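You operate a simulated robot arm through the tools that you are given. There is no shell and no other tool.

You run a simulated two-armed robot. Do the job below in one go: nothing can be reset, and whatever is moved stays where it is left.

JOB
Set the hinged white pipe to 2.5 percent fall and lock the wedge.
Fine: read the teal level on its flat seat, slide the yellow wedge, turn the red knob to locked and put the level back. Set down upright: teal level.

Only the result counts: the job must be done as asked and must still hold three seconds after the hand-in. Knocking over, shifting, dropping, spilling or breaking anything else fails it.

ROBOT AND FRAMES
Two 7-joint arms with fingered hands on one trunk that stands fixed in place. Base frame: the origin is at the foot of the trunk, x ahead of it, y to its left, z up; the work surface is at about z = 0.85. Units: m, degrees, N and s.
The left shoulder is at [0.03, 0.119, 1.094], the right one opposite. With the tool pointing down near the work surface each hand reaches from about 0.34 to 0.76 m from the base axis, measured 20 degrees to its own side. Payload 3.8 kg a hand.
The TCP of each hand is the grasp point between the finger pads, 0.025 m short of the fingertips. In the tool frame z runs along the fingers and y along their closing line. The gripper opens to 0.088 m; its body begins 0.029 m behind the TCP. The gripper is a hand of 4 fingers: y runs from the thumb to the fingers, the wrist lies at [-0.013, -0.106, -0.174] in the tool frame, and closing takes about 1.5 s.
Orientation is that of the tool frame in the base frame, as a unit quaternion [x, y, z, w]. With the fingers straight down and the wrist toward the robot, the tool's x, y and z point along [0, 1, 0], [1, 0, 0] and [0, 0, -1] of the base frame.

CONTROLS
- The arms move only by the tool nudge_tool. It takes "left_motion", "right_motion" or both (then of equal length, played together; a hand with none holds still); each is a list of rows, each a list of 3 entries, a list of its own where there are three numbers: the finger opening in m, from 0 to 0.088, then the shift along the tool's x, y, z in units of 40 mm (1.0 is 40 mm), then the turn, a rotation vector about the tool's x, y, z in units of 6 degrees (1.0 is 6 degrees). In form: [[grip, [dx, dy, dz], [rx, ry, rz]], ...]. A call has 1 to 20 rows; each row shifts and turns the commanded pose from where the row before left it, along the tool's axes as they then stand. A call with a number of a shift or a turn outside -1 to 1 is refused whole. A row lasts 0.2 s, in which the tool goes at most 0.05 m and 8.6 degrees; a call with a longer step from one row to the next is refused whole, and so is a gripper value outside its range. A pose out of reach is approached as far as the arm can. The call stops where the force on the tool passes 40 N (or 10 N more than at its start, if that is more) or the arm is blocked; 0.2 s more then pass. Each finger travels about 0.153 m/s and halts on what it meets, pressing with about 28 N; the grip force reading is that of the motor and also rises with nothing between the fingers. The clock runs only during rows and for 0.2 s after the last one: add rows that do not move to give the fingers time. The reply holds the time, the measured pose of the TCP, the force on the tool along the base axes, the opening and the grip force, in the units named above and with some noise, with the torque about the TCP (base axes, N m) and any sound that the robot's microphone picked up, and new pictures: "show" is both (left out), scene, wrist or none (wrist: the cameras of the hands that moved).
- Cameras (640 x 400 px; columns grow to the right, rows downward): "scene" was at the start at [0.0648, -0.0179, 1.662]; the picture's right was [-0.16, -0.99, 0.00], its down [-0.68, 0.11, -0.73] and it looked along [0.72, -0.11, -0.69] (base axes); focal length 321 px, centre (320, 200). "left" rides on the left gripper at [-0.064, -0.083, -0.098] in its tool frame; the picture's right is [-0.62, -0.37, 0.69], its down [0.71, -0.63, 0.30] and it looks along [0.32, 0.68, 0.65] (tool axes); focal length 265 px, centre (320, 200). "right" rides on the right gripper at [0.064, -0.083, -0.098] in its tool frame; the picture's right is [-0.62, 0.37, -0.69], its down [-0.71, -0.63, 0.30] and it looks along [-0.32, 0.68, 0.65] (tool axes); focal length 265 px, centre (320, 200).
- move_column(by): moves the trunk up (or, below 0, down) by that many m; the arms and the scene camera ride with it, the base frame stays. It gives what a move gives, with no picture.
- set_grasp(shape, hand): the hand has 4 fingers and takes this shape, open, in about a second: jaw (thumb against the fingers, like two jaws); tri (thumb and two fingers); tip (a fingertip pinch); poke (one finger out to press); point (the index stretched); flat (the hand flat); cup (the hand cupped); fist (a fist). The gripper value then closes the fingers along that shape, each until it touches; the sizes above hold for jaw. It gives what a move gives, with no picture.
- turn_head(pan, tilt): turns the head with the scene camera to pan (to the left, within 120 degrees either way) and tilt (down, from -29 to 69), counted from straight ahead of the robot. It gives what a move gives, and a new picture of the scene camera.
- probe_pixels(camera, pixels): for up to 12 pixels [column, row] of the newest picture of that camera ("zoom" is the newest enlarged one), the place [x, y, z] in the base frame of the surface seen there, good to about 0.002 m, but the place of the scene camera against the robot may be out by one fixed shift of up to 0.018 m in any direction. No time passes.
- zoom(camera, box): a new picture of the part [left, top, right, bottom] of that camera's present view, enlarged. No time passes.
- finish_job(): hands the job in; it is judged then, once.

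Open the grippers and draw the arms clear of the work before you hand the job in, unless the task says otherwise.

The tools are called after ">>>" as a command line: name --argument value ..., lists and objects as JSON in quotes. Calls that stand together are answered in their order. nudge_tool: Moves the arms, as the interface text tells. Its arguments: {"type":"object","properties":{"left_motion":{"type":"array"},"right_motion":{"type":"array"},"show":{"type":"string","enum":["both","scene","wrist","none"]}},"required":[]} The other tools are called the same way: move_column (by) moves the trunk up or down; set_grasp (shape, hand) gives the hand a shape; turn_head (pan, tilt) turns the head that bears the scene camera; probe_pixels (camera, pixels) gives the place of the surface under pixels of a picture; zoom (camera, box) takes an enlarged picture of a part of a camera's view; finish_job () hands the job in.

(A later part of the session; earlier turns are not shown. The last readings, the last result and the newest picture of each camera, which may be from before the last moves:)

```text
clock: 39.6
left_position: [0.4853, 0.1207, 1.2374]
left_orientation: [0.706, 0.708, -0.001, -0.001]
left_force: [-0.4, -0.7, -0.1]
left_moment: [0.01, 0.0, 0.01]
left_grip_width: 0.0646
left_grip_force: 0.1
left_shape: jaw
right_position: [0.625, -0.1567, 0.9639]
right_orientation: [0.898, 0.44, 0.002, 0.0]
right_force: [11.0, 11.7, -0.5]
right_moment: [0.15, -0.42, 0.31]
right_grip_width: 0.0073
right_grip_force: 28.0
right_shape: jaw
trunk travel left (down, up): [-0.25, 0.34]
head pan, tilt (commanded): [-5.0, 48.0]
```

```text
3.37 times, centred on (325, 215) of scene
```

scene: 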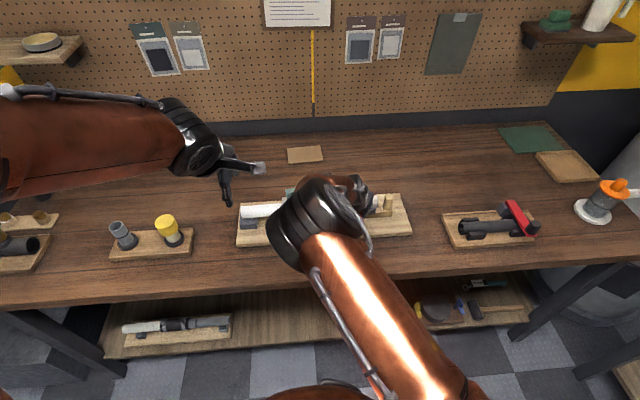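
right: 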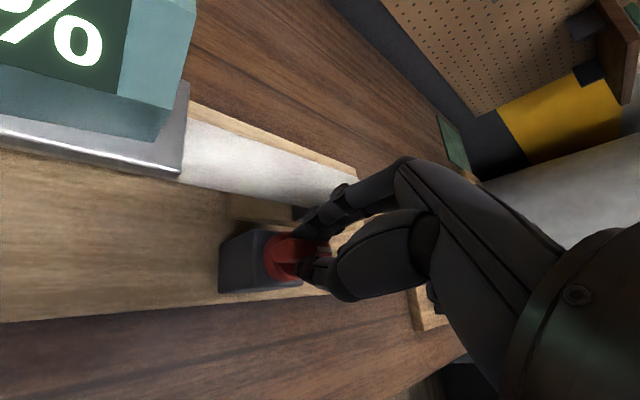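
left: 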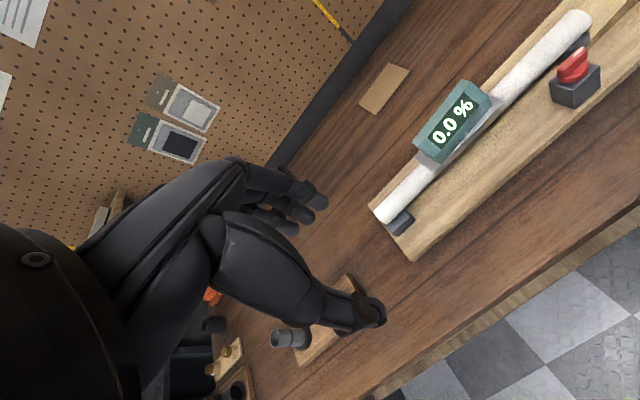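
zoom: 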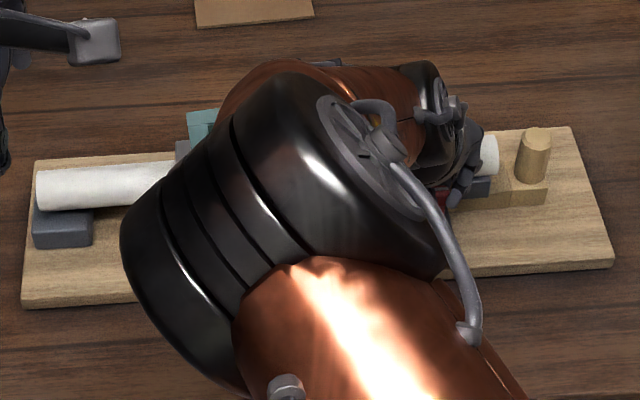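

The rib stayed parallel to the pipe while the hand twisted around it (forces 11 N, 0.31 N m): clockwise is the stop. I turn back to the start orientation and then will try counter-clockwise.

>>> nudge_tool --right_motion '[[0.0, [0, 0, 0], [0, 0, -0.6]], [0.0, [0, 0, 0], [0, 0, -0.6]], [0.0, [0, 0, 0], [0, 0, -0.6]], [0.0, [0, 0, 0], [0, 0, -0.6]], [0.0, [0, 0, 0], [0, 0, -0.6]], [0.0, [0, 0, 0], [0, 0, -0.6]], [0.0, [0, 0, 0], [0, 0, -0.6]], [0.0, [0, 0, 0], [0, 0, -0.6]], [0.0, [0, 0, 0], [0, 0, -0.5]], [0.0, [0, 0, 0], [0, 0, -0.5]], [0.0, [0, 0, 0], [0, 0, -0.5]], [0.0, [0, 0, 0], [0, 0, 0]]]' --show "both"

>>> zoom --camera "right" --box '[190, 160, 370, 320]'

>>> zoom --camera "scene" --box '[230, 175, 420, 255]'

```text
clock: 42.2
left_position: [0.4846, 0.1188, 1.2381]
left_orientation: [0.707, 0.708, 0.0, 0.0]
left_force: [-1.2, -0.1, -0.5]
left_moment: [-0.02, 0.02, 0.01]
left_grip_width: 0.065
left_grip_force: 0.1
left_shape: jaw
right_position: [0.6218, -0.1603, 0.9638]
right_orientation: [0.707, 0.708, 0.0, 0.0]
right_force: [1.0, 1.1, 1.5]
right_moment: [0.06, -0.06, 0.0]
right_grip_width: 0.007
right_grip_force: 27.7
right_shape: jaw
trunk travel left (down, up): [-0.25, 0.34]
head pan, tilt (commanded): [-5.0, 48.0]
```

scene: 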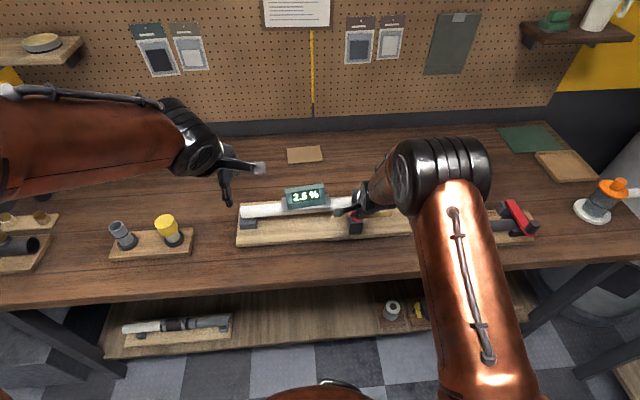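
right: 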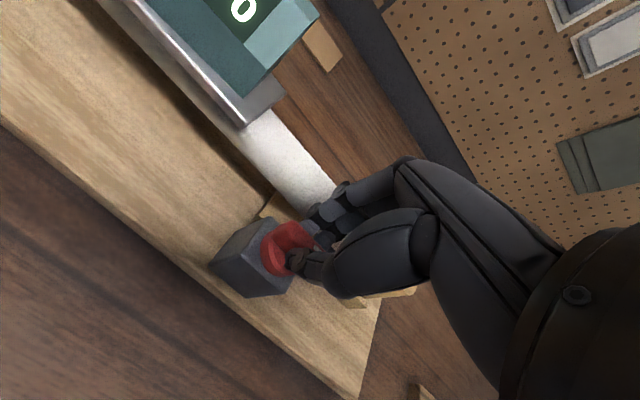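

```text
2.50 times, centred on (280, 240) of right
```

zoom: 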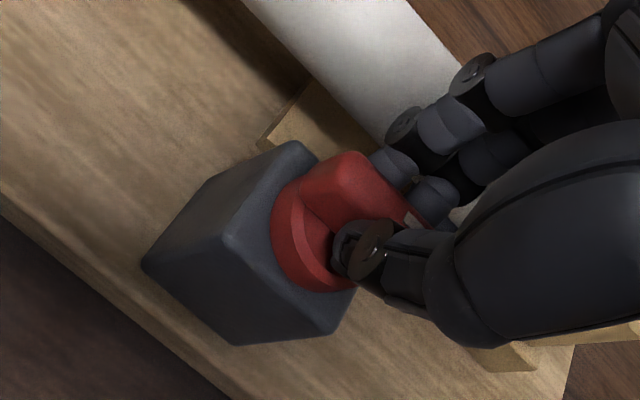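

```text
3.37 times, centred on (325, 215) of scene
```

zoom: 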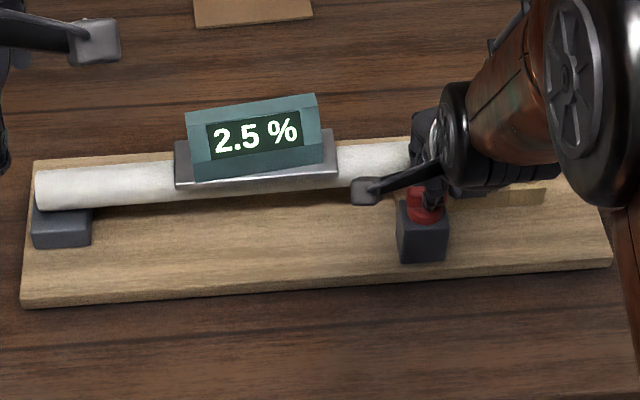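

Back at the start with zero torque and the level at 2.5 %. Now I turn counter-clockwise 25° and check whether the rib follows.

>>> nudge_tool --right_motion '[[0.0, [0, 0, 0], [0, 0, -0.6]], [0.0, [0, 0, 0], [0, 0, -0.6]], [0.0, [0, 0, 0], [0, 0, -0.6]], [0.0, [0, 0, 0], [0, 0, -0.6]], [0.0, [0, 0, 0], [0, 0, -0.6]], [0.0, [0, 0, 0], [0, 0, -0.6]], [0.0, [0, 0, 0], [0, 0, -0.6]], [0.0, [0, 0, 0], [0, 0, 0]]]' --show "both"

>>> zoom --camera "right" --box '[190, 160, 370, 320]'

>>> zoom --camera "scene" --box '[230, 175, 420, 255]'

```text
clock: 44.0
left_position: [0.4823, 0.1177, 1.238]
left_orientation: [0.708, 0.707, 0.0, 0.0]
left_force: [-0.8, 0.0, 0.8]
left_moment: [0.04, -0.04, -0.03]
left_grip_width: 0.0649
left_grip_force: 0.1
left_shape: jaw
right_position: [0.6232, -0.1595, 0.9636]
right_orientation: [0.536, 0.844, 0.0, 0.0]
right_force: [-0.4, -4.6, 4.1]
right_moment: [-0.07, -0.03, -0.04]
right_grip_width: 0.0073
right_grip_force: 28.0
right_shape: jaw
trunk travel left (down, up): [-0.25, 0.34]
head pan, tilt (commanded): [-5.0, 48.0]
```

scene: 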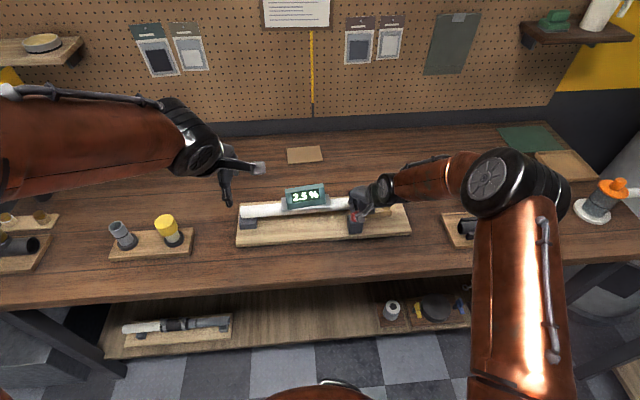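
right: 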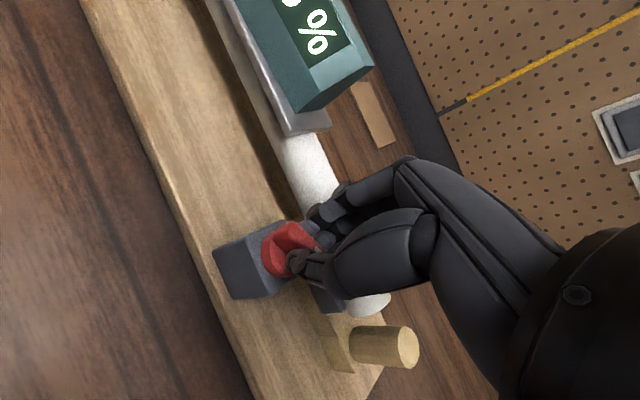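

```text
2.50 times, centred on (280, 240) of right
```

zoom: 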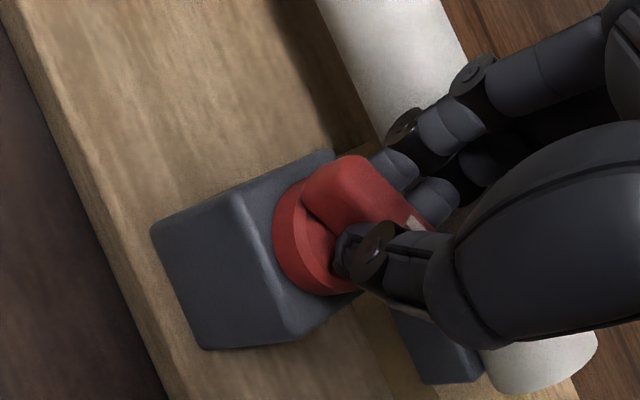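

```text
3.37 times, centred on (325, 215) of scene
```

zoom: 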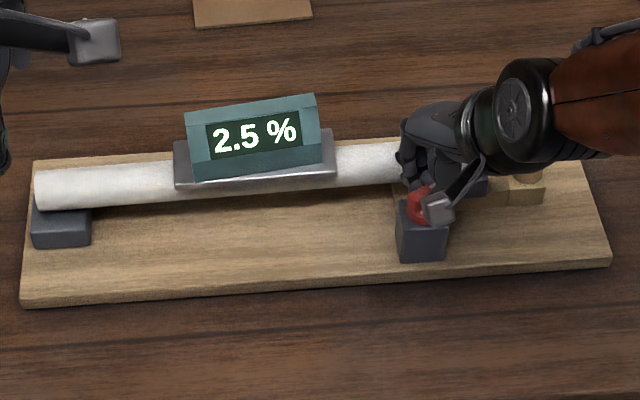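

The rib now follows the hand (turned about 25° counter-clockwise) with little torque. I continue another 29° the same way.

>>> nudge_tool --right_motion '[[0.0, [0, 0, 0], [0, 0, -0.6]], [0.0, [0, 0, 0], [0, 0, -0.6]], [0.0, [0, 0, 0], [0, 0, -0.6]], [0.0, [0, 0, 0], [0, 0, -0.6]], [0.0, [0, 0, 0], [0, 0, -0.6]], [0.0, [0, 0, 0], [0, 0, -0.6]], [0.0, [0, 0, 0], [0, 0, -0.6]], [0.0, [0, 0, 0], [0, 0, -0.6]], [0.0, [0, 0, 0], [0, 0, 0]]]' --show "both"

>>> zoom --camera "right" --box '[190, 160, 370, 320]'

>>> zoom --camera "scene" --box '[230, 175, 420, 255]'

```text
clock: 46.0
left_position: [0.4833, 0.1186, 1.2384]
left_orientation: [0.708, 0.707, -0.001, 0.001]
left_force: [0.3, 0.2, 0.0]
left_moment: [0.03, -0.02, 0.0]
left_grip_width: 0.0649
left_grip_force: 0.0
left_shape: jaw
right_position: [0.6234, -0.1612, 0.9639]
right_orientation: [0.308, 0.951, 0.0, 0.0]
right_force: [2.7, -7.4, 4.3]
right_moment: [-0.1, -0.11, -0.04]
right_grip_width: 0.0069
right_grip_force: 27.6
right_shape: jaw
trunk travel left (down, up): [-0.25, 0.34]
head pan, tilt (commanded): [-5.0, 48.0]
```

scene: 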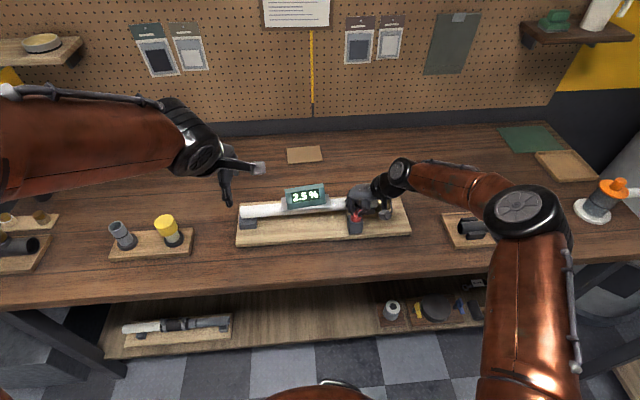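
right: 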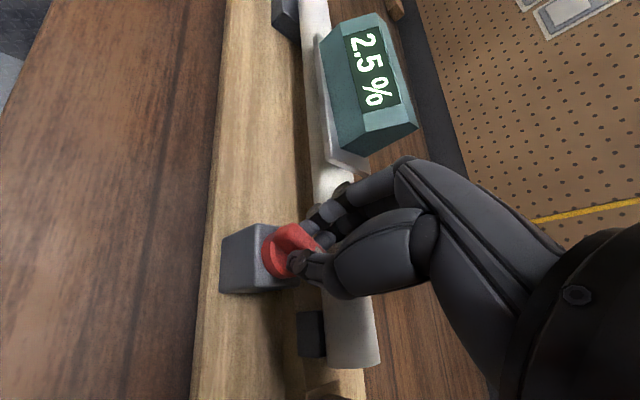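

```text
2.50 times, centred on (280, 240) of right
```

zoom: 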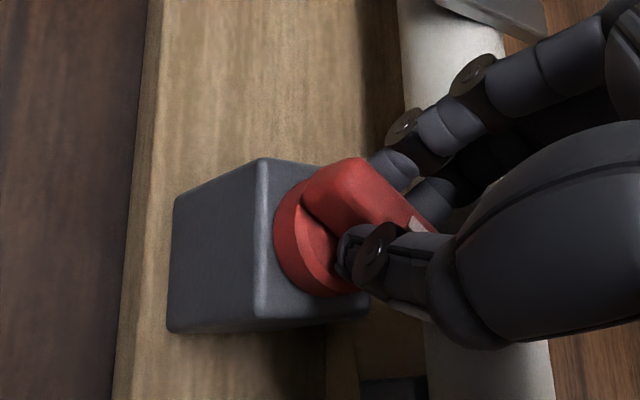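

```text
3.37 times, centred on (325, 215) of scene
```

zoom: 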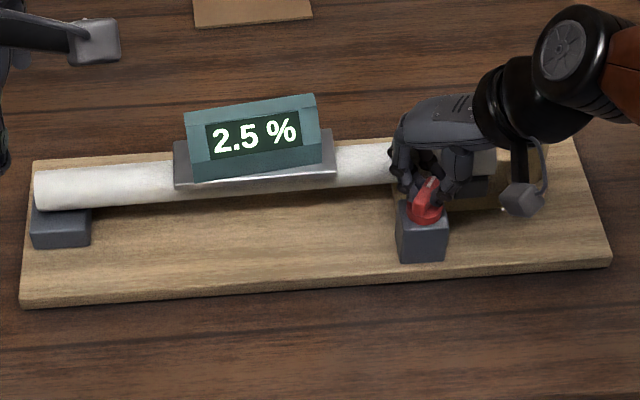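

The knob follows to about 54° counter-clockwise; the level still reads 2.5 %. I continue 29° more and watch for the stop.

>>> nudge_tool --right_motion '[[0.0, [0, 0, 0], [0, 0, -0.6]], [0.0, [0, 0, 0], [0, 0, -0.6]], [0.0, [0, 0, 0], [0, 0, -0.6]], [0.0, [0, 0, 0], [0, 0, -0.6]], [0.0, [0, 0, 0], [0, 0, -0.6]], [0.0, [0, 0, 0], [0, 0, -0.6]], [0.0, [0, 0, 0], [0, 0, -0.6]], [0.0, [0, 0, 0], [0, 0, -0.6]], [0.0, [0, 0, 0], [0, 0, 0]]]' --show "both"

>>> zoom --camera "right" --box '[190, 160, 370, 320]'

>>> zoom --camera "scene" --box '[230, 175, 420, 255]'

```text
clock: 48.0
left_position: [0.4846, 0.1194, 1.2382]
left_orientation: [0.707, 0.707, -0.001, 0.0]
left_force: [1.0, -0.6, -0.2]
left_moment: [-0.02, 0.01, -0.04]
left_grip_width: 0.0648
left_grip_force: 0.1
left_shape: jaw
right_position: [0.6229, -0.1609, 0.9629]
right_orientation: [0.063, 0.998, 0.001, 0.001]
right_force: [4.5, -9.6, 4.3]
right_moment: [-0.16, -0.06, 0.0]
right_grip_width: 0.0069
right_grip_force: 28.2
right_shape: jaw
trunk travel left (down, up): [-0.25, 0.34]
head pan, tilt (commanded): [-5.0, 48.0]
```

scene: 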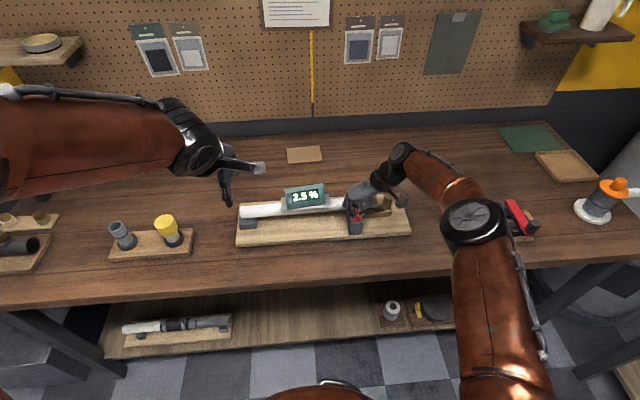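
right: 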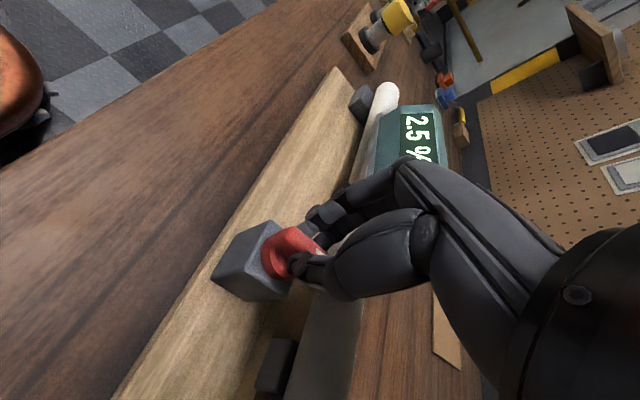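

```text
2.50 times, centred on (280, 240) of right
```

zoom: 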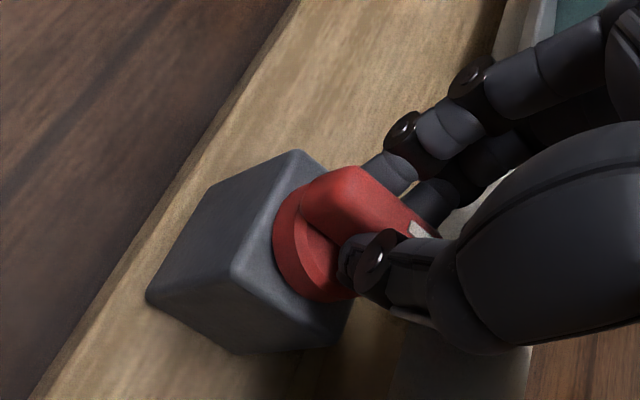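

```text
3.37 times, centred on (325, 215) of scene
```

zoom: 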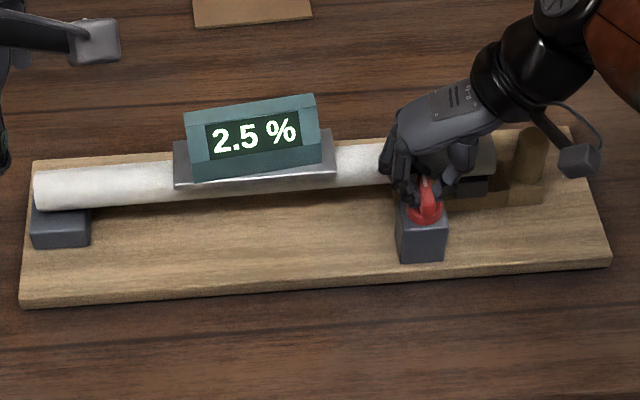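

At about 83° the knob still follows with no stop. I turn further in 3° steps to about 95° and look for the rise in torque.

>>> nudge_tool --right_motion '[[0.0, [0, 0, 0], [0, 0, -0.5]], [0.0, [0, 0, 0], [0, 0, -0.5]], [0.0, [0, 0, 0], [0, 0, -0.5]], [0.0, [0, 0, 0], [0, 0, -0.5]], [0.0, [0, 0, 0], [0, 0, 0]]]' --show "both"

>>> zoom --camera "right" --box '[190, 160, 370, 320]'

>>> zoom --camera "scene" --box '[230, 175, 420, 255]'

```text
clock: 49.2
left_position: [0.4857, 0.1195, 1.237]
left_orientation: [0.707, 0.707, 0.0, -0.001]
left_force: [-0.4, -0.4, -0.2]
left_moment: [0.05, 0.01, 0.01]
left_grip_width: 0.0647
left_grip_force: 0.1
left_shape: jaw
right_position: [0.6188, -0.1604, 0.965]
right_orientation: [-0.041, 0.999, 0.0, 0.0]
right_force: [19.0, -6.2, 2.7]
right_moment: [-0.09, -0.35, -0.15]
right_grip_width: 0.0067
right_grip_force: 28.0
right_shape: jaw
right hand out of reach, approached as far as the arm can: row 4
trunk travel left (down, up): [-0.25, 0.34]
head pan, tilt (commanded): [-5.0, 48.0]
```

scene: 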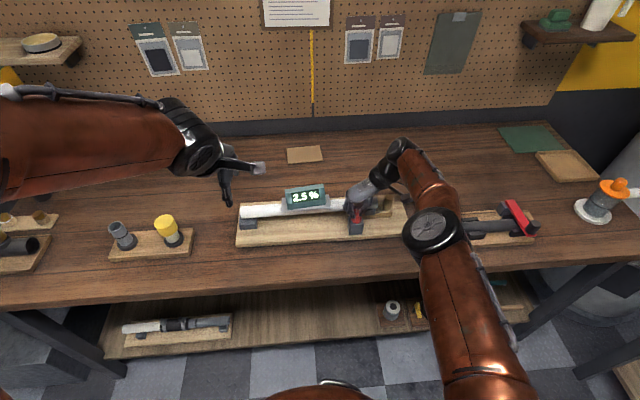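
right: 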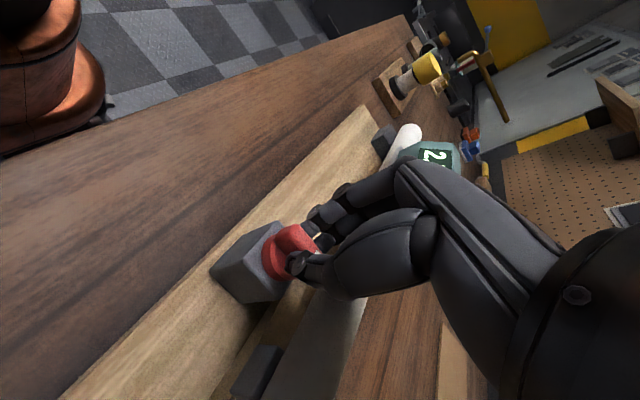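

```text
2.50 times, centred on (280, 240) of right
```

zoom: 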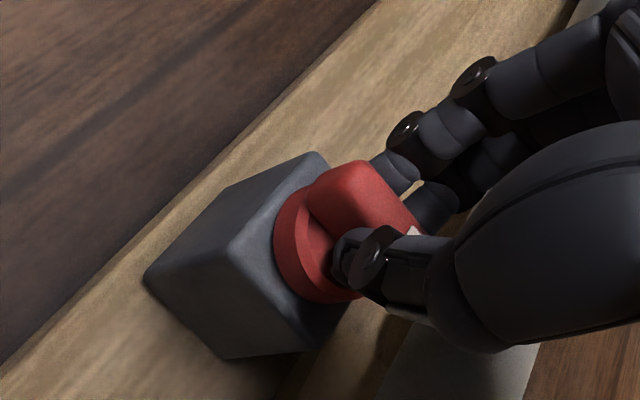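

```text
3.37 times, centred on (325, 215) of scene
```

zoom: 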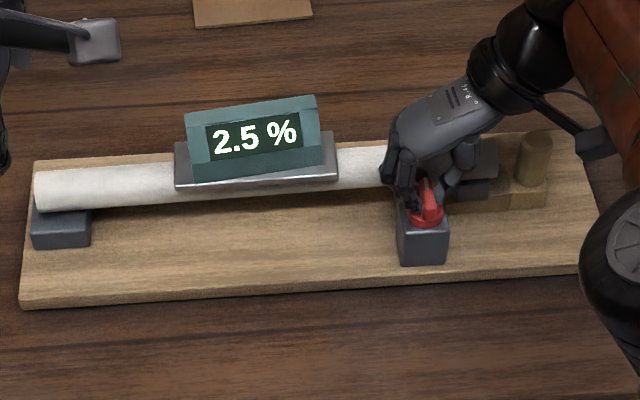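

At ~95° the side force rose to 19 N and the arm hit its reach, so I back off 6° at once to relieve the load, then check forces and that nothing shifted.

>>> nudge_tool --right_motion '[[0.0, [0, 0, 0], [0, 0, 0.5]], [0.0, [0, 0, 0], [0, 0, 0.5]], [0.0, [0, 0, 0], [0, 0, 0]]]' --show "both"

>>> zoom --camera "scene" --box '[230, 175, 420, 255]'

>>> zoom --camera "right" --box '[190, 160, 370, 320]'

```text
clock: 50.0
left_position: [0.4856, 0.1186, 1.2374]
left_orientation: [0.707, 0.707, -0.001, 0.0]
left_force: [-0.5, 0.2, 0.7]
left_moment: [-0.01, 0.01, -0.04]
left_grip_width: 0.0647
left_grip_force: 0.1
left_shape: jaw
right_position: [0.6174, -0.1608, 0.9636]
right_orientation: [0.011, 1.0, -0.001, 0.0]
right_force: [16.7, -5.2, 2.3]
right_moment: [-0.03, -0.33, -0.08]
right_grip_width: 0.0069
right_grip_force: 28.3
right_shape: jaw
trunk travel left (down, up): [-0.25, 0.34]
head pan, tilt (commanded): [-5.0, 48.0]
```

scene: 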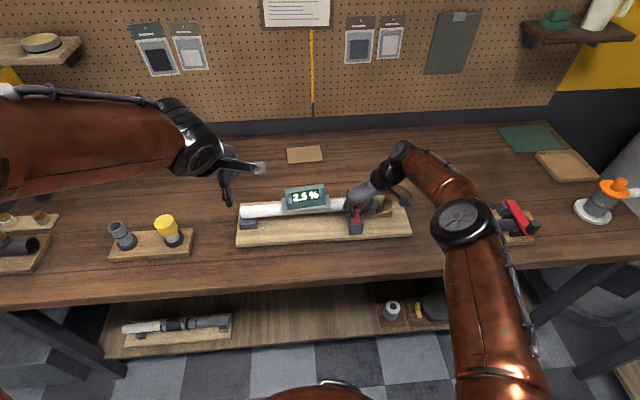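
right: 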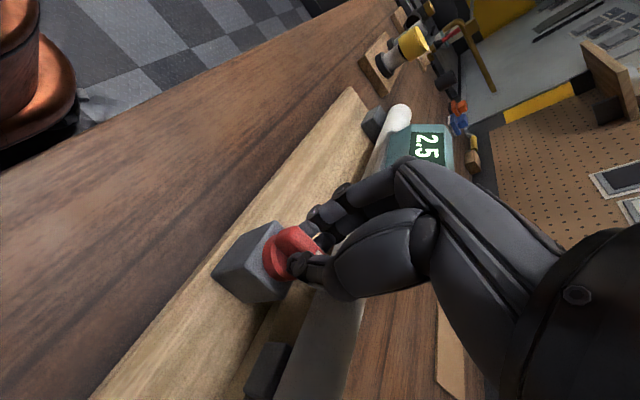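

```text
3.37 times, centred on (325, 215) of scene
```

zoom: 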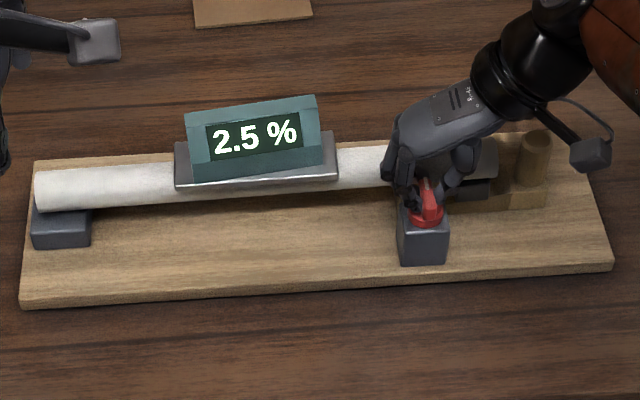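

```text
2.50 times, centred on (280, 240) of right
```

zoom: 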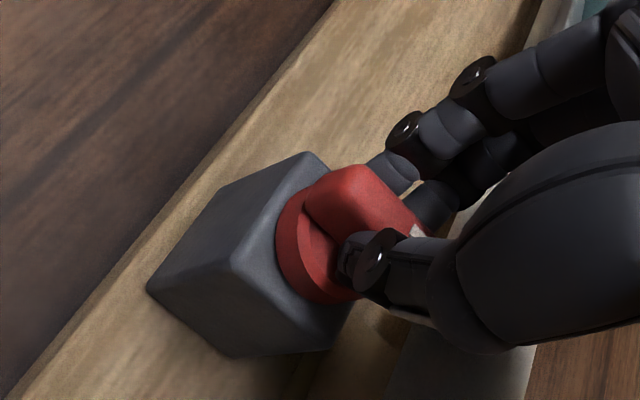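

The +x pull remains at ~17 N because the commanded pose ended a few mm short in x. I relieve it by moving the tool back +x (tool −x now) in 1 mm steps.

>>> nudge_tool --right_motion '[[0.0, [-0.025, 0, 0], [0, 0, 0]], [0.0, [-0.025, 0, 0], [0, 0, 0]], [0.0, [0, 0, 0], [0, 0, 0]]]' --show "none"

```text
clock: 50.8
left_position: [0.484, 0.1174, 1.2379]
left_orientation: [0.707, 0.708, -0.001, 0.0]
left_force: [0.3, -0.4, -0.3]
left_moment: [0.02, -0.02, -0.01]
left_grip_width: 0.0648
left_grip_force: 0.1
left_shape: jaw
right_position: [0.6187, -0.1609, 0.9644]
right_orientation: [0.011, 1.0, -0.001, -0.001]
right_force: [9.0, -4.5, 4.4]
right_moment: [-0.07, -0.22, -0.09]
right_grip_width: 0.0074
right_grip_force: 27.8
right_shape: jaw
trunk travel left (down, up): [-0.25, 0.34]
head pan, tilt (commanded): [-5.0, 48.0]
```

2 mm took it from 17 to 9 N. I move another 2 mm +x and 0.8 mm in −y to bring the load near zero.

>>> nudge_tool --right_motion '[[0.0, [-0.025, -0.01, 0], [0, 0, 0]], [0.0, [-0.025, -0.01, 0], [0, 0, 0]], [0.0, [0, 0, 0], [0, 0, 0]]]' --show "both"

>>> zoom --camera "scene" --box '[230, 175, 420, 255]'

```text
clock: 51.6
left_position: [0.4836, 0.1179, 1.2375]
left_orientation: [0.708, 0.707, 0.0, 0.0]
left_force: [-0.1, -0.6, 0.5]
left_moment: [0.01, -0.03, 0.03]
left_grip_width: 0.0647
left_grip_force: 0.0
left_shape: jaw
right_position: [0.6216, -0.1608, 0.9649]
right_orientation: [0.01, 1.0, 0.0, -0.001]
right_force: [-0.5, -2.8, -0.5]
right_moment: [-0.04, 0.02, 0.0]
right_grip_width: 0.0069
right_grip_force: 28.0
right_shape: jaw
trunk travel left (down, up): [-0.25, 0.34]
head pan, tilt (commanded): [-5.0, 48.0]
```

scene: 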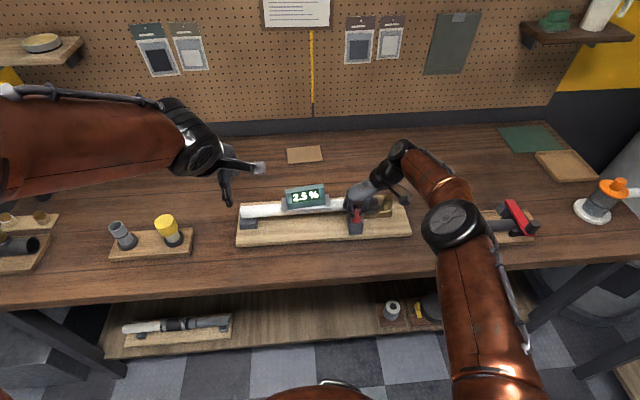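
right: 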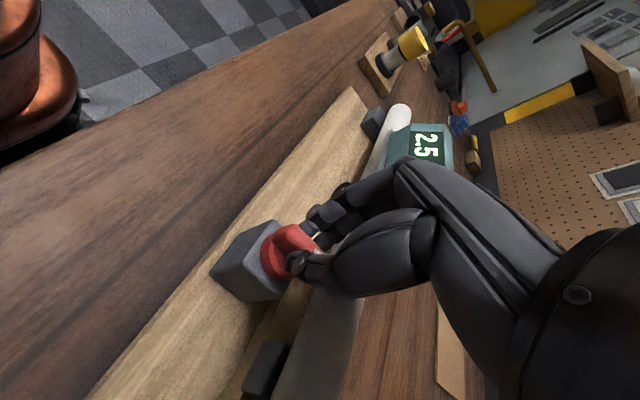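

```text
3.37 times, centred on (325, 215) of scene
```

zoom: 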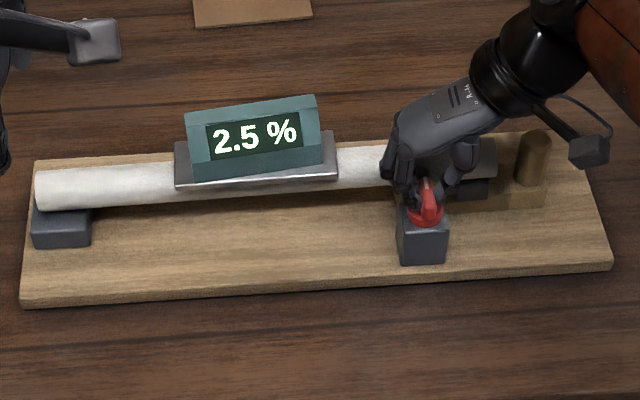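

The load is near zero with the knob axis still at x≈0.622, so the fixture did not shift noticeably. I open the hand and lift straight up to see the knob's position.

>>> nudge_tool --right_motion '[[0.004, [0, 0, 0], [0, 0, 0]], [0.008, [0, 0, 0], [0, 0, 0]], [0.014, [0, 0, 0], [0, 0, 0]], [0.022, [0, 0, 0], [0, 0, 0]], [0.034, [0, 0, 0], [0, 0, 0]], [0.034, [0, 0, 0], [0, 0, 0]], [0.034, [0, 0, -0.4], [0, 0, 0]], [0.034, [0, 0, -0.6], [0, 0, 0]], [0.034, [0, 0, -0.8], [0, 0, 0]], [0.034, [0, 0, 0], [0, 0, 0]]]' --show "both"

>>> zoom --camera "scene" --box '[230, 175, 420, 255]'

>>> zoom --camera "right" --box '[160, 160, 340, 320]'

```text
clock: 53.8
left_position: [0.483, 0.1203, 1.2374]
left_orientation: [0.707, 0.707, 0.0, 0.0]
left_force: [-0.9, -0.5, -0.2]
left_moment: [-0.01, 0.03, 0.0]
left_grip_width: 0.0648
left_grip_force: 0.1
left_shape: jaw
right_position: [0.6222, -0.1591, 1.0375]
right_orientation: [0.011, 1.0, 0.0, -0.001]
right_force: [0.1, 0.2, 0.4]
right_moment: [0.0, 0.0, 0.0]
right_grip_width: 0.0334
right_grip_force: 0.0
right_shape: jaw
trunk travel left (down, up): [-0.25, 0.34]
head pan, tilt (commanded): [-5.0, 48.0]
```

scene: 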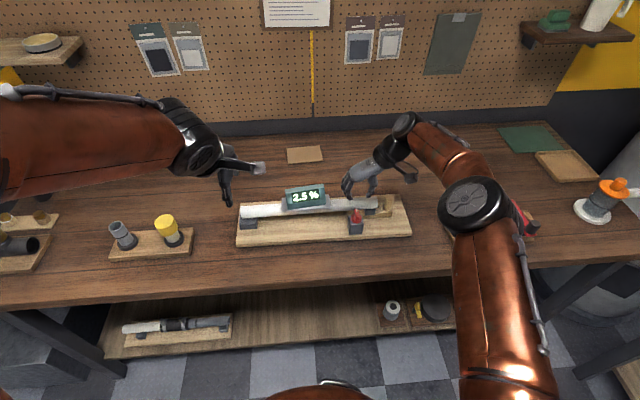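
right: 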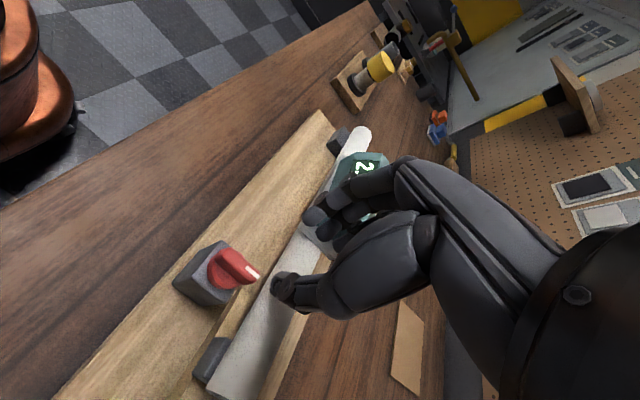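

```text
3.37 times, centred on (325, 215) of scene
```

zoom: 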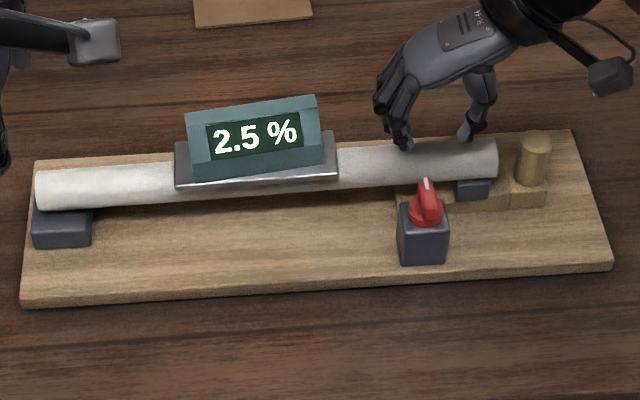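

```text
2.50 times, centred on (250, 240) of right
```

zoom: 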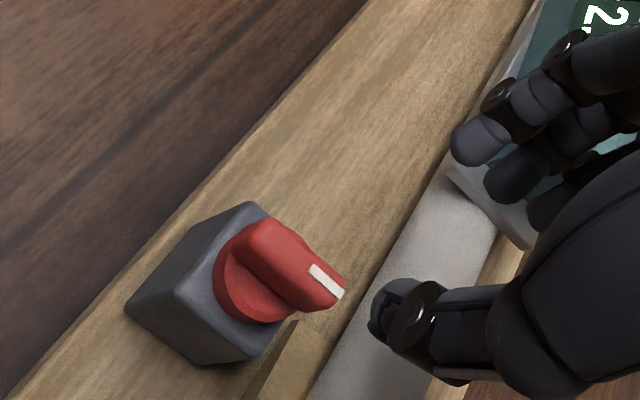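

The level still reads 2.5 % and the knob's mark now points toward the pipe. I probe the rib's direction and the board's front edge to check angle and any shift.

>>> probe_pixels --camera "zoom" --pixels '[[262, 222], [270, 232], [285, 245], [300, 258], [320, 275], [335, 292], [250, 205], [180, 300], [245, 355], [150, 285], [60, 345], [310, 60]]'

>>> zoom --camera "scene" --box '[230, 175, 420, 255]'

>>> probe_pixels --camera "zoom" --pixels '[[25, 296], [150, 292], [300, 284], [450, 275], [600, 266], [30, 160], [565, 133], [415, 230], [425, 185], [535, 140], [38, 180], [495, 160]]'

```text
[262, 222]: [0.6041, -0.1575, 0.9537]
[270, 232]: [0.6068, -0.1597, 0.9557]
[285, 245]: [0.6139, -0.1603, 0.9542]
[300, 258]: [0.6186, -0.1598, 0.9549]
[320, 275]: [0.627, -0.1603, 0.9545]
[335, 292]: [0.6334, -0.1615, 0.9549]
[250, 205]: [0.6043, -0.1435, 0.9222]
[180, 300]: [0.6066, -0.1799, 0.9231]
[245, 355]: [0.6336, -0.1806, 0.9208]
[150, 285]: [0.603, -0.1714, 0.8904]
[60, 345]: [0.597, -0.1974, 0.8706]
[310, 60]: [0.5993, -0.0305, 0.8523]
```

```text
3.37 times, centred on (325, 215) of scene
```

zoom: 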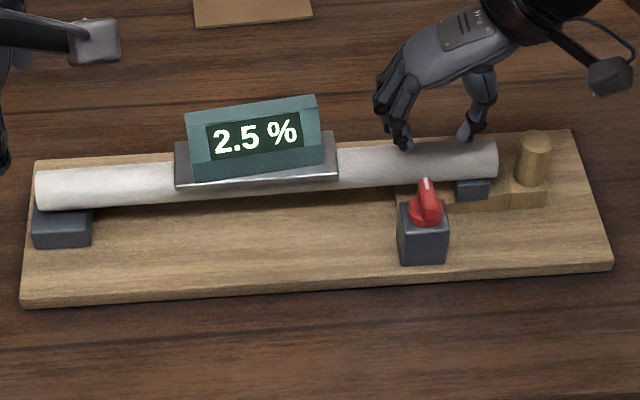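

```text
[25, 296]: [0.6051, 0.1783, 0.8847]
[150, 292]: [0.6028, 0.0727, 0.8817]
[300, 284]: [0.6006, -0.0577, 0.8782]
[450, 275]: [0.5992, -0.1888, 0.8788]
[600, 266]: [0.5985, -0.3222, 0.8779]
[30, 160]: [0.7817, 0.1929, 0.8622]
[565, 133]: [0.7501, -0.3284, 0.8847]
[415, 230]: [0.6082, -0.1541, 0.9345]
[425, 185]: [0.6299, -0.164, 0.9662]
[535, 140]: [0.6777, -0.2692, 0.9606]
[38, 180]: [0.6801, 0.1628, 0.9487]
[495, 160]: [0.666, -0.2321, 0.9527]
```

The rib is about crosswise and the board's right end crept about 3 mm toward the robot. I zoom in more closely on the knob to measure its angle accurately.

>>> zoom --camera "right" --box '[190, 225, 280, 315]'

>>> probe_pixels --camera "zoom" --pixels '[[190, 165], [230, 200], [270, 230], [310, 260], [350, 295], [250, 165], [300, 190], [350, 230], [400, 270], [180, 140], [150, 130], [90, 230]]'

```text
4.44 times, centred on (235, 270) of right
```

zoom: 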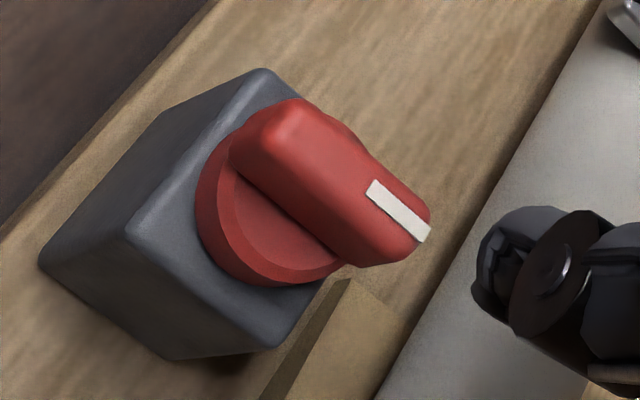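

```text
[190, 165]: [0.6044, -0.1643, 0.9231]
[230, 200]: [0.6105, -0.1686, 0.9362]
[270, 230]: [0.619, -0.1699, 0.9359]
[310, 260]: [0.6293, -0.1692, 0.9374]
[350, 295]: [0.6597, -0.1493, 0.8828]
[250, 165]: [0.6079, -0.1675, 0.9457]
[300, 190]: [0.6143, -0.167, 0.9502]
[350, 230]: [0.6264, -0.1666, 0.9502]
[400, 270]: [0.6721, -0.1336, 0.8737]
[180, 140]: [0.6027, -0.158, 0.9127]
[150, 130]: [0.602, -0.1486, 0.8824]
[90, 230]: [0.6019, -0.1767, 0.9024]
```

The rib measures roughly 90° from its start, but I want to be sure it is against its stop. I raise the right hand and turn it back to the neutral orientation, to then nudge the rib's near end gently.

>>> nudge_tool --right_motion '[[0.034, [0, 0, -0.8], [0, 0, 0]], [0.034, [0, 0, 0], [0, 0, 1.0]], [0.034, [0, 0, 0], [0, 0, 1.0]], [0.034, [0, 0, 0], [0, 0, 1.0]], [0.034, [0, 0, 0], [0, 0, 1.0]], [0.034, [0, 0, 0], [0, 0, 1.0]], [0.034, [0, 0, 0], [0, 0, 1.0]], [0.034, [0, 0, 0], [0, 0, 1.0]], [0.034, [0, 0, 0], [0, 0, 1.0]], [0.034, [0, 0, 0], [0, 0, 1.0]], [0.034, [0, 0, 0], [0, 0, 1.0]], [0.034, [0, 0, 0], [0, 0, 1.0]], [0.034, [0, 0, 0], [0, 0, 1.0]], [0.034, [0, 0, 0], [0, 0, 1.0]], [0.034, [0, 0, 0], [0, 0, 1.0]], [0.0, [0, 0, 0], [0, 0, 0.8]], [0.0, [0, 0, 0], [0, 0, 0]]]' --show "both"

>>> zoom --camera "scene" --box '[230, 175, 420, 255]'

```text
clock: 57.4
left_position: [0.4835, 0.1186, 1.2382]
left_orientation: [0.707, 0.707, 0.0, 0.0]
left_force: [0.1, 0.2, 0.4]
left_moment: [0.0, 0.0, 0.02]
left_grip_width: 0.065
left_grip_force: 0.0
left_shape: jaw
right_position: [0.6208, -0.1622, 1.0687]
right_orientation: [0.708, 0.707, 0.001, 0.001]
right_force: [0.7, -0.6, 0.4]
right_moment: [0.0, -0.05, 0.04]
right_grip_width: 0.0
right_grip_force: 27.6
right_shape: jaw
trunk travel left (down, up): [-0.25, 0.34]
head pan, tilt (commanded): [-5.0, 48.0]
```

scene: 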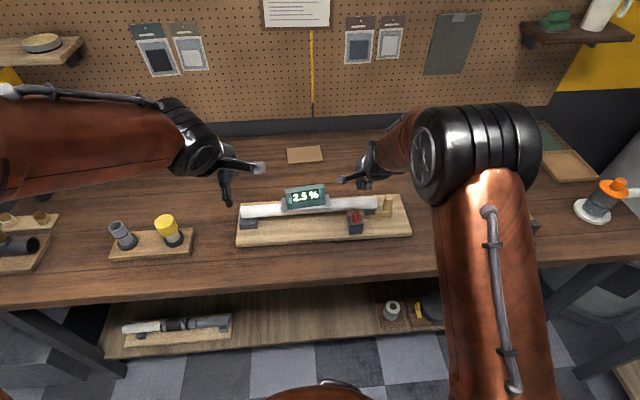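
right: 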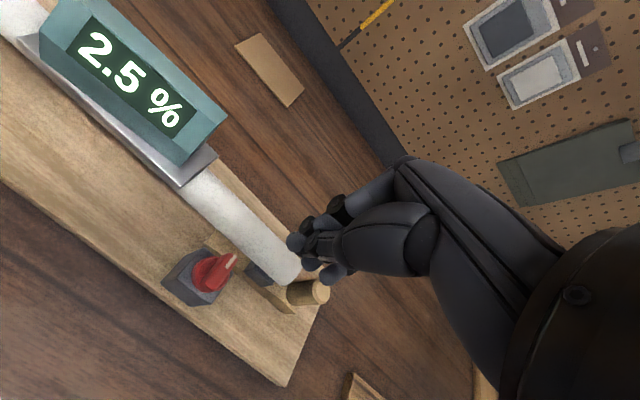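

```text
3.37 times, centred on (325, 215) of scene
```

zoom: 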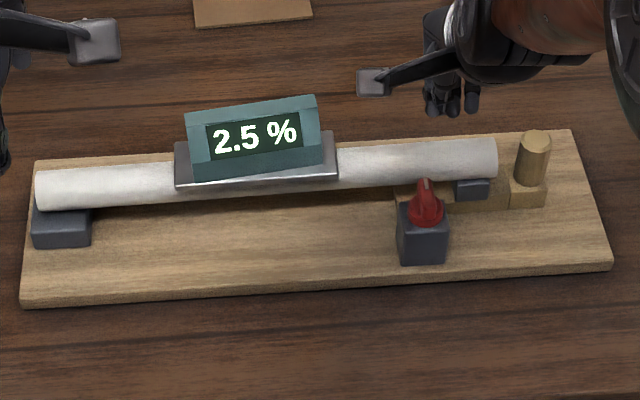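

I zoom in on the knob again from this undistorted viewpoint and probe the rib's top along its length.

>>> zoom --camera "right" --box '[155, 235, 255, 315]'

>>> probe_pixels --camera "zoom" --pixels '[[270, 250], [300, 230], [340, 210], [380, 180], [420, 155], [450, 130], [470, 110], [260, 210], [300, 190], [350, 160], [400, 135], [440, 110]]'

```text
5.00 times, centred on (205, 275) of right
```

zoom: 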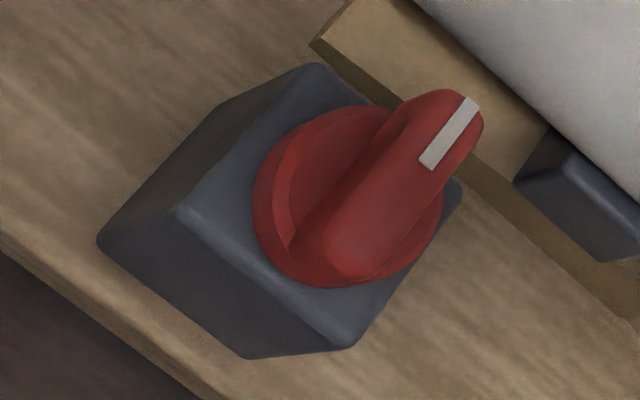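

```text
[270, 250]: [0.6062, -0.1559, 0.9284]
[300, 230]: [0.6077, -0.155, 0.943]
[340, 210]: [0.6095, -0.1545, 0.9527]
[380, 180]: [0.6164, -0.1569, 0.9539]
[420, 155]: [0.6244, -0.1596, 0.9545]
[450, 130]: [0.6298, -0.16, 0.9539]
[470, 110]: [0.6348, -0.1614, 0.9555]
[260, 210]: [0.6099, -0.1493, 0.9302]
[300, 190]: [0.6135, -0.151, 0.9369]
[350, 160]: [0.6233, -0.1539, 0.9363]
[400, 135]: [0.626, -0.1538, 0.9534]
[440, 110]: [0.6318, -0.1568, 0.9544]
```

I probe the white mark's two ends, which lie on the rib's centreline, and both long edges of the rib.

>>> probe_pixels --camera "zoom" --pixels '[[430, 158], [438, 148], [446, 138], [454, 126], [462, 114], [468, 106], [360, 235], [380, 250], [340, 250], [470, 150], [430, 205], [395, 250]]'

```text
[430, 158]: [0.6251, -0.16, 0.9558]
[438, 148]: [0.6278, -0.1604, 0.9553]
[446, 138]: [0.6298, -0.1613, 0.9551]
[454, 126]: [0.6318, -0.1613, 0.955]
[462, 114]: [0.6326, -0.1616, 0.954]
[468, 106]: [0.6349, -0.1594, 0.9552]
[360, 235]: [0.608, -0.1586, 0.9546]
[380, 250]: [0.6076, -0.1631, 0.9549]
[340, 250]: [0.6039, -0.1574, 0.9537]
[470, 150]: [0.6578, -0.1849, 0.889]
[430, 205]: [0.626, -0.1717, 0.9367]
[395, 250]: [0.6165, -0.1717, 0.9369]
```

The mark runs along +x within a few degrees, i.e. about 90° of turn. I now place the closed fingertips to the left of the rib's near end for a gentle push test toward −y (counter-clockwise).

>>> nudge_tool --right_motion '[[0.0, [0.4, -0.2, 0], [0, 0, 0]], [0.0, [0.4, -0.2, 0], [0, 0, 0]], [0.0, [0.4, -0.2, 0], [0, 0, 0]], [0.0, [0, 0, 0.8], [0, 0, 0]], [0.0, [0, 0, 0.8], [0, 0, 0]], [0.0, [0, 0, 0.6], [0, 0, 0]], [0.0, [0, 0, 0.35], [0, 0, 0]], [0.0, [0, 0, 0], [0, 0, 0]]]' --show "both"

>>> zoom --camera "right" --box '[190, 180, 370, 320]'

>>> zoom --camera "scene" --box '[310, 190, 410, 260]'

```text
clock: 59.2
left_position: [0.4841, 0.1197, 1.2387]
left_orientation: [0.707, 0.707, 0.0, 0.0]
left_force: [-0.5, -0.7, -0.7]
left_moment: [0.0, 0.02, -0.03]
left_grip_width: 0.0648
left_grip_force: 0.1
left_shape: jaw
right_position: [0.5978, -0.111, 0.9671]
right_orientation: [0.707, 0.707, -0.001, 0.0]
right_force: [-0.2, 0.5, 0.3]
right_moment: [-0.02, 0.02, 0.01]
right_grip_width: 0.0001
right_grip_force: 28.5
right_shape: jaw
trunk travel left (down, up): [-0.25, 0.34]
head pan, tilt (commanded): [-5.0, 48.0]
```

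scene: 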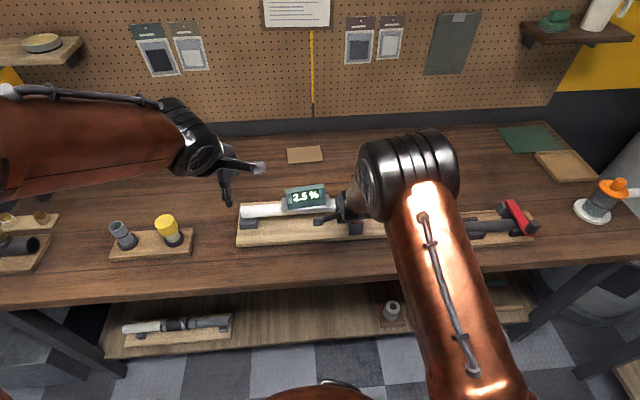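
right: 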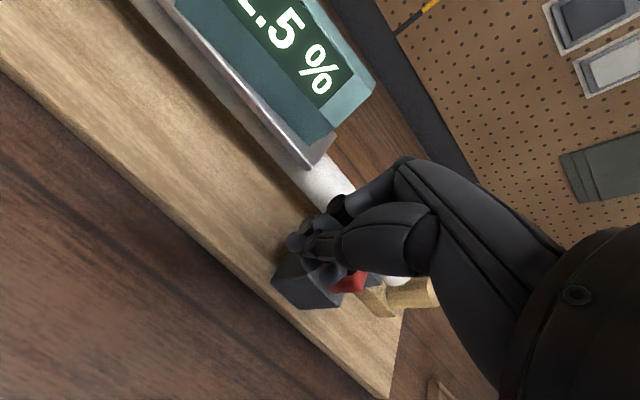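

```text
2.86 times, centred on (280, 250) of right
```

zoom: 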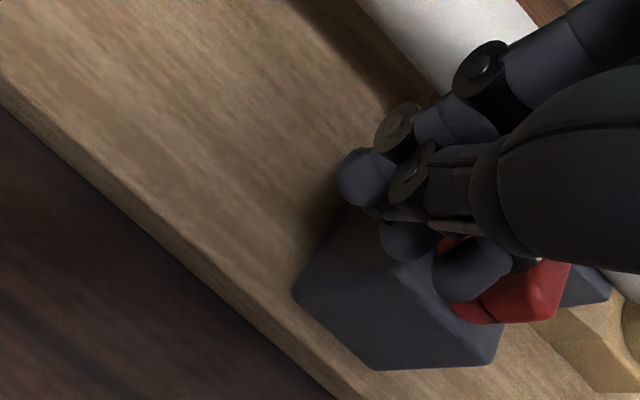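

```text
5.71 times, centred on (360, 225) of scene
```

zoom: 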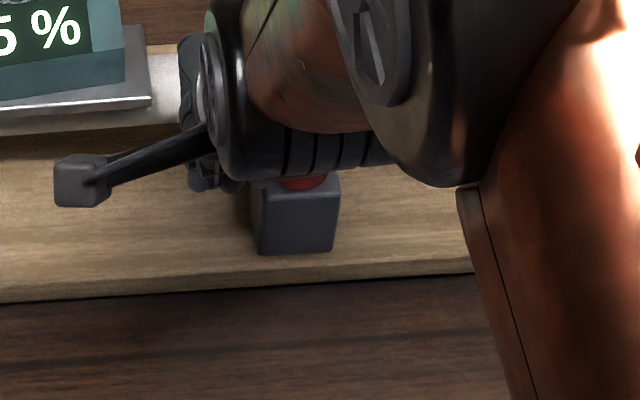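

I probe the ring fingertip and the knob nearby to know the gap before pushing.

>>> zoom --camera "right" --box '[190, 180, 370, 320]'

>>> probe_pixels --camera "zoom" --pixels '[[365, 180], [400, 240], [465, 265], [455, 285], [490, 280], [530, 300], [550, 285], [500, 310], [560, 270], [470, 245], [480, 320], [520, 275]]'

```text
2.86 times, centred on (280, 250) of right
```

zoom: 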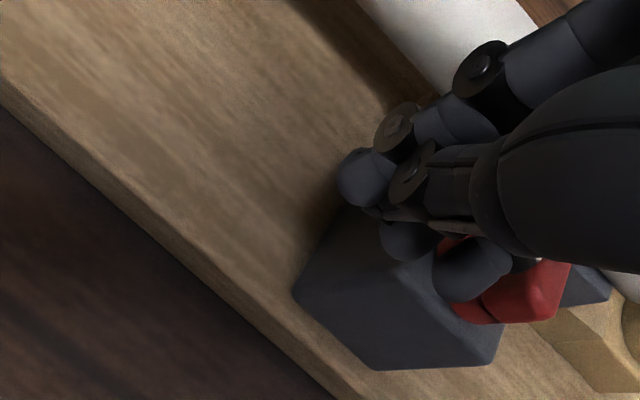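

```text
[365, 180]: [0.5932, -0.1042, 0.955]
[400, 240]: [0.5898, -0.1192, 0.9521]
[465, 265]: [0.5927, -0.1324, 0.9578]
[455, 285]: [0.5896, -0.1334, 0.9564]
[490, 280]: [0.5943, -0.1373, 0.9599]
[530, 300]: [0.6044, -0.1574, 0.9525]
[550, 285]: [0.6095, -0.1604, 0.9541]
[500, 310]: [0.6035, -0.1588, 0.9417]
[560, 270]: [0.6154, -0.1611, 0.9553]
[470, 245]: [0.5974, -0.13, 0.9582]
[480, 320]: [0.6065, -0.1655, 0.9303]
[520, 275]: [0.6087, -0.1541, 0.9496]
```

The ring fingertip is at about (0.597, −0.139) and the rib's near end starts at x 0.604, y −0.154. I shift 6 mm in +x, then approach 11 mm toward −y.

>>> nudge_tool --right_motion '[[0.0, [0, 0.15, 0], [0, 0, 0]], [0.0, [-0.1, 0, 0], [0, 0, 0]], [0.0, [-0.1, 0, 0], [0, 0, 0]], [0.0, [-0.075, 0, 0], [0, 0, 0]], [0.0, [0, 0, 0], [0, 0, 0]]]' --show "wrist"

>>> zoom --camera "right" --box '[190, 180, 370, 320]'

```text
clock: 60.4
left_position: [0.4842, 0.119, 1.2377]
left_orientation: [0.707, 0.707, 0.0, 0.0]
left_force: [-0.5, 0.2, -0.6]
left_moment: [0.01, -0.02, -0.01]
left_grip_width: 0.065
left_grip_force: 0.0
left_shape: jaw
right_position: [0.6026, -0.1237, 0.9667]
right_orientation: [0.707, 0.707, 0.0, 0.001]
right_force: [-0.4, 0.8, 0.1]
right_moment: [0.01, 0.0, 0.02]
right_grip_width: 0.0002
right_grip_force: 27.5
right_shape: jaw
trunk travel left (down, up): [-0.25, 0.34]
head pan, tilt (commanded): [-5.0, 48.0]
```

right: 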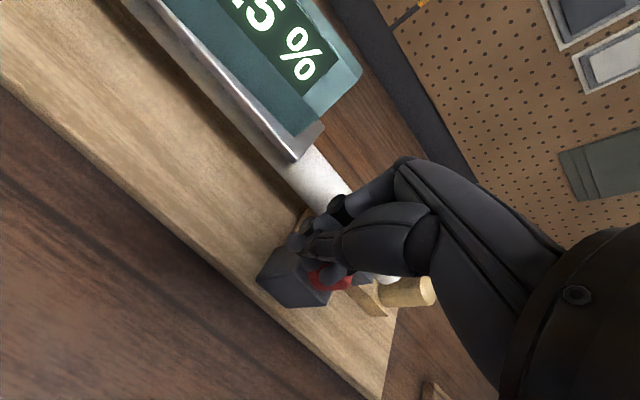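

```text
2.86 times, centred on (280, 250) of right
```

zoom: 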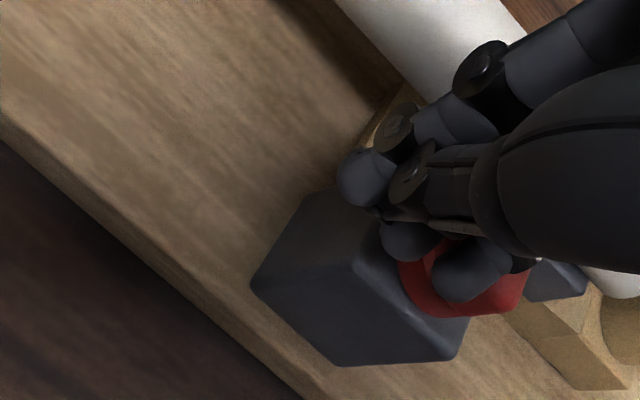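

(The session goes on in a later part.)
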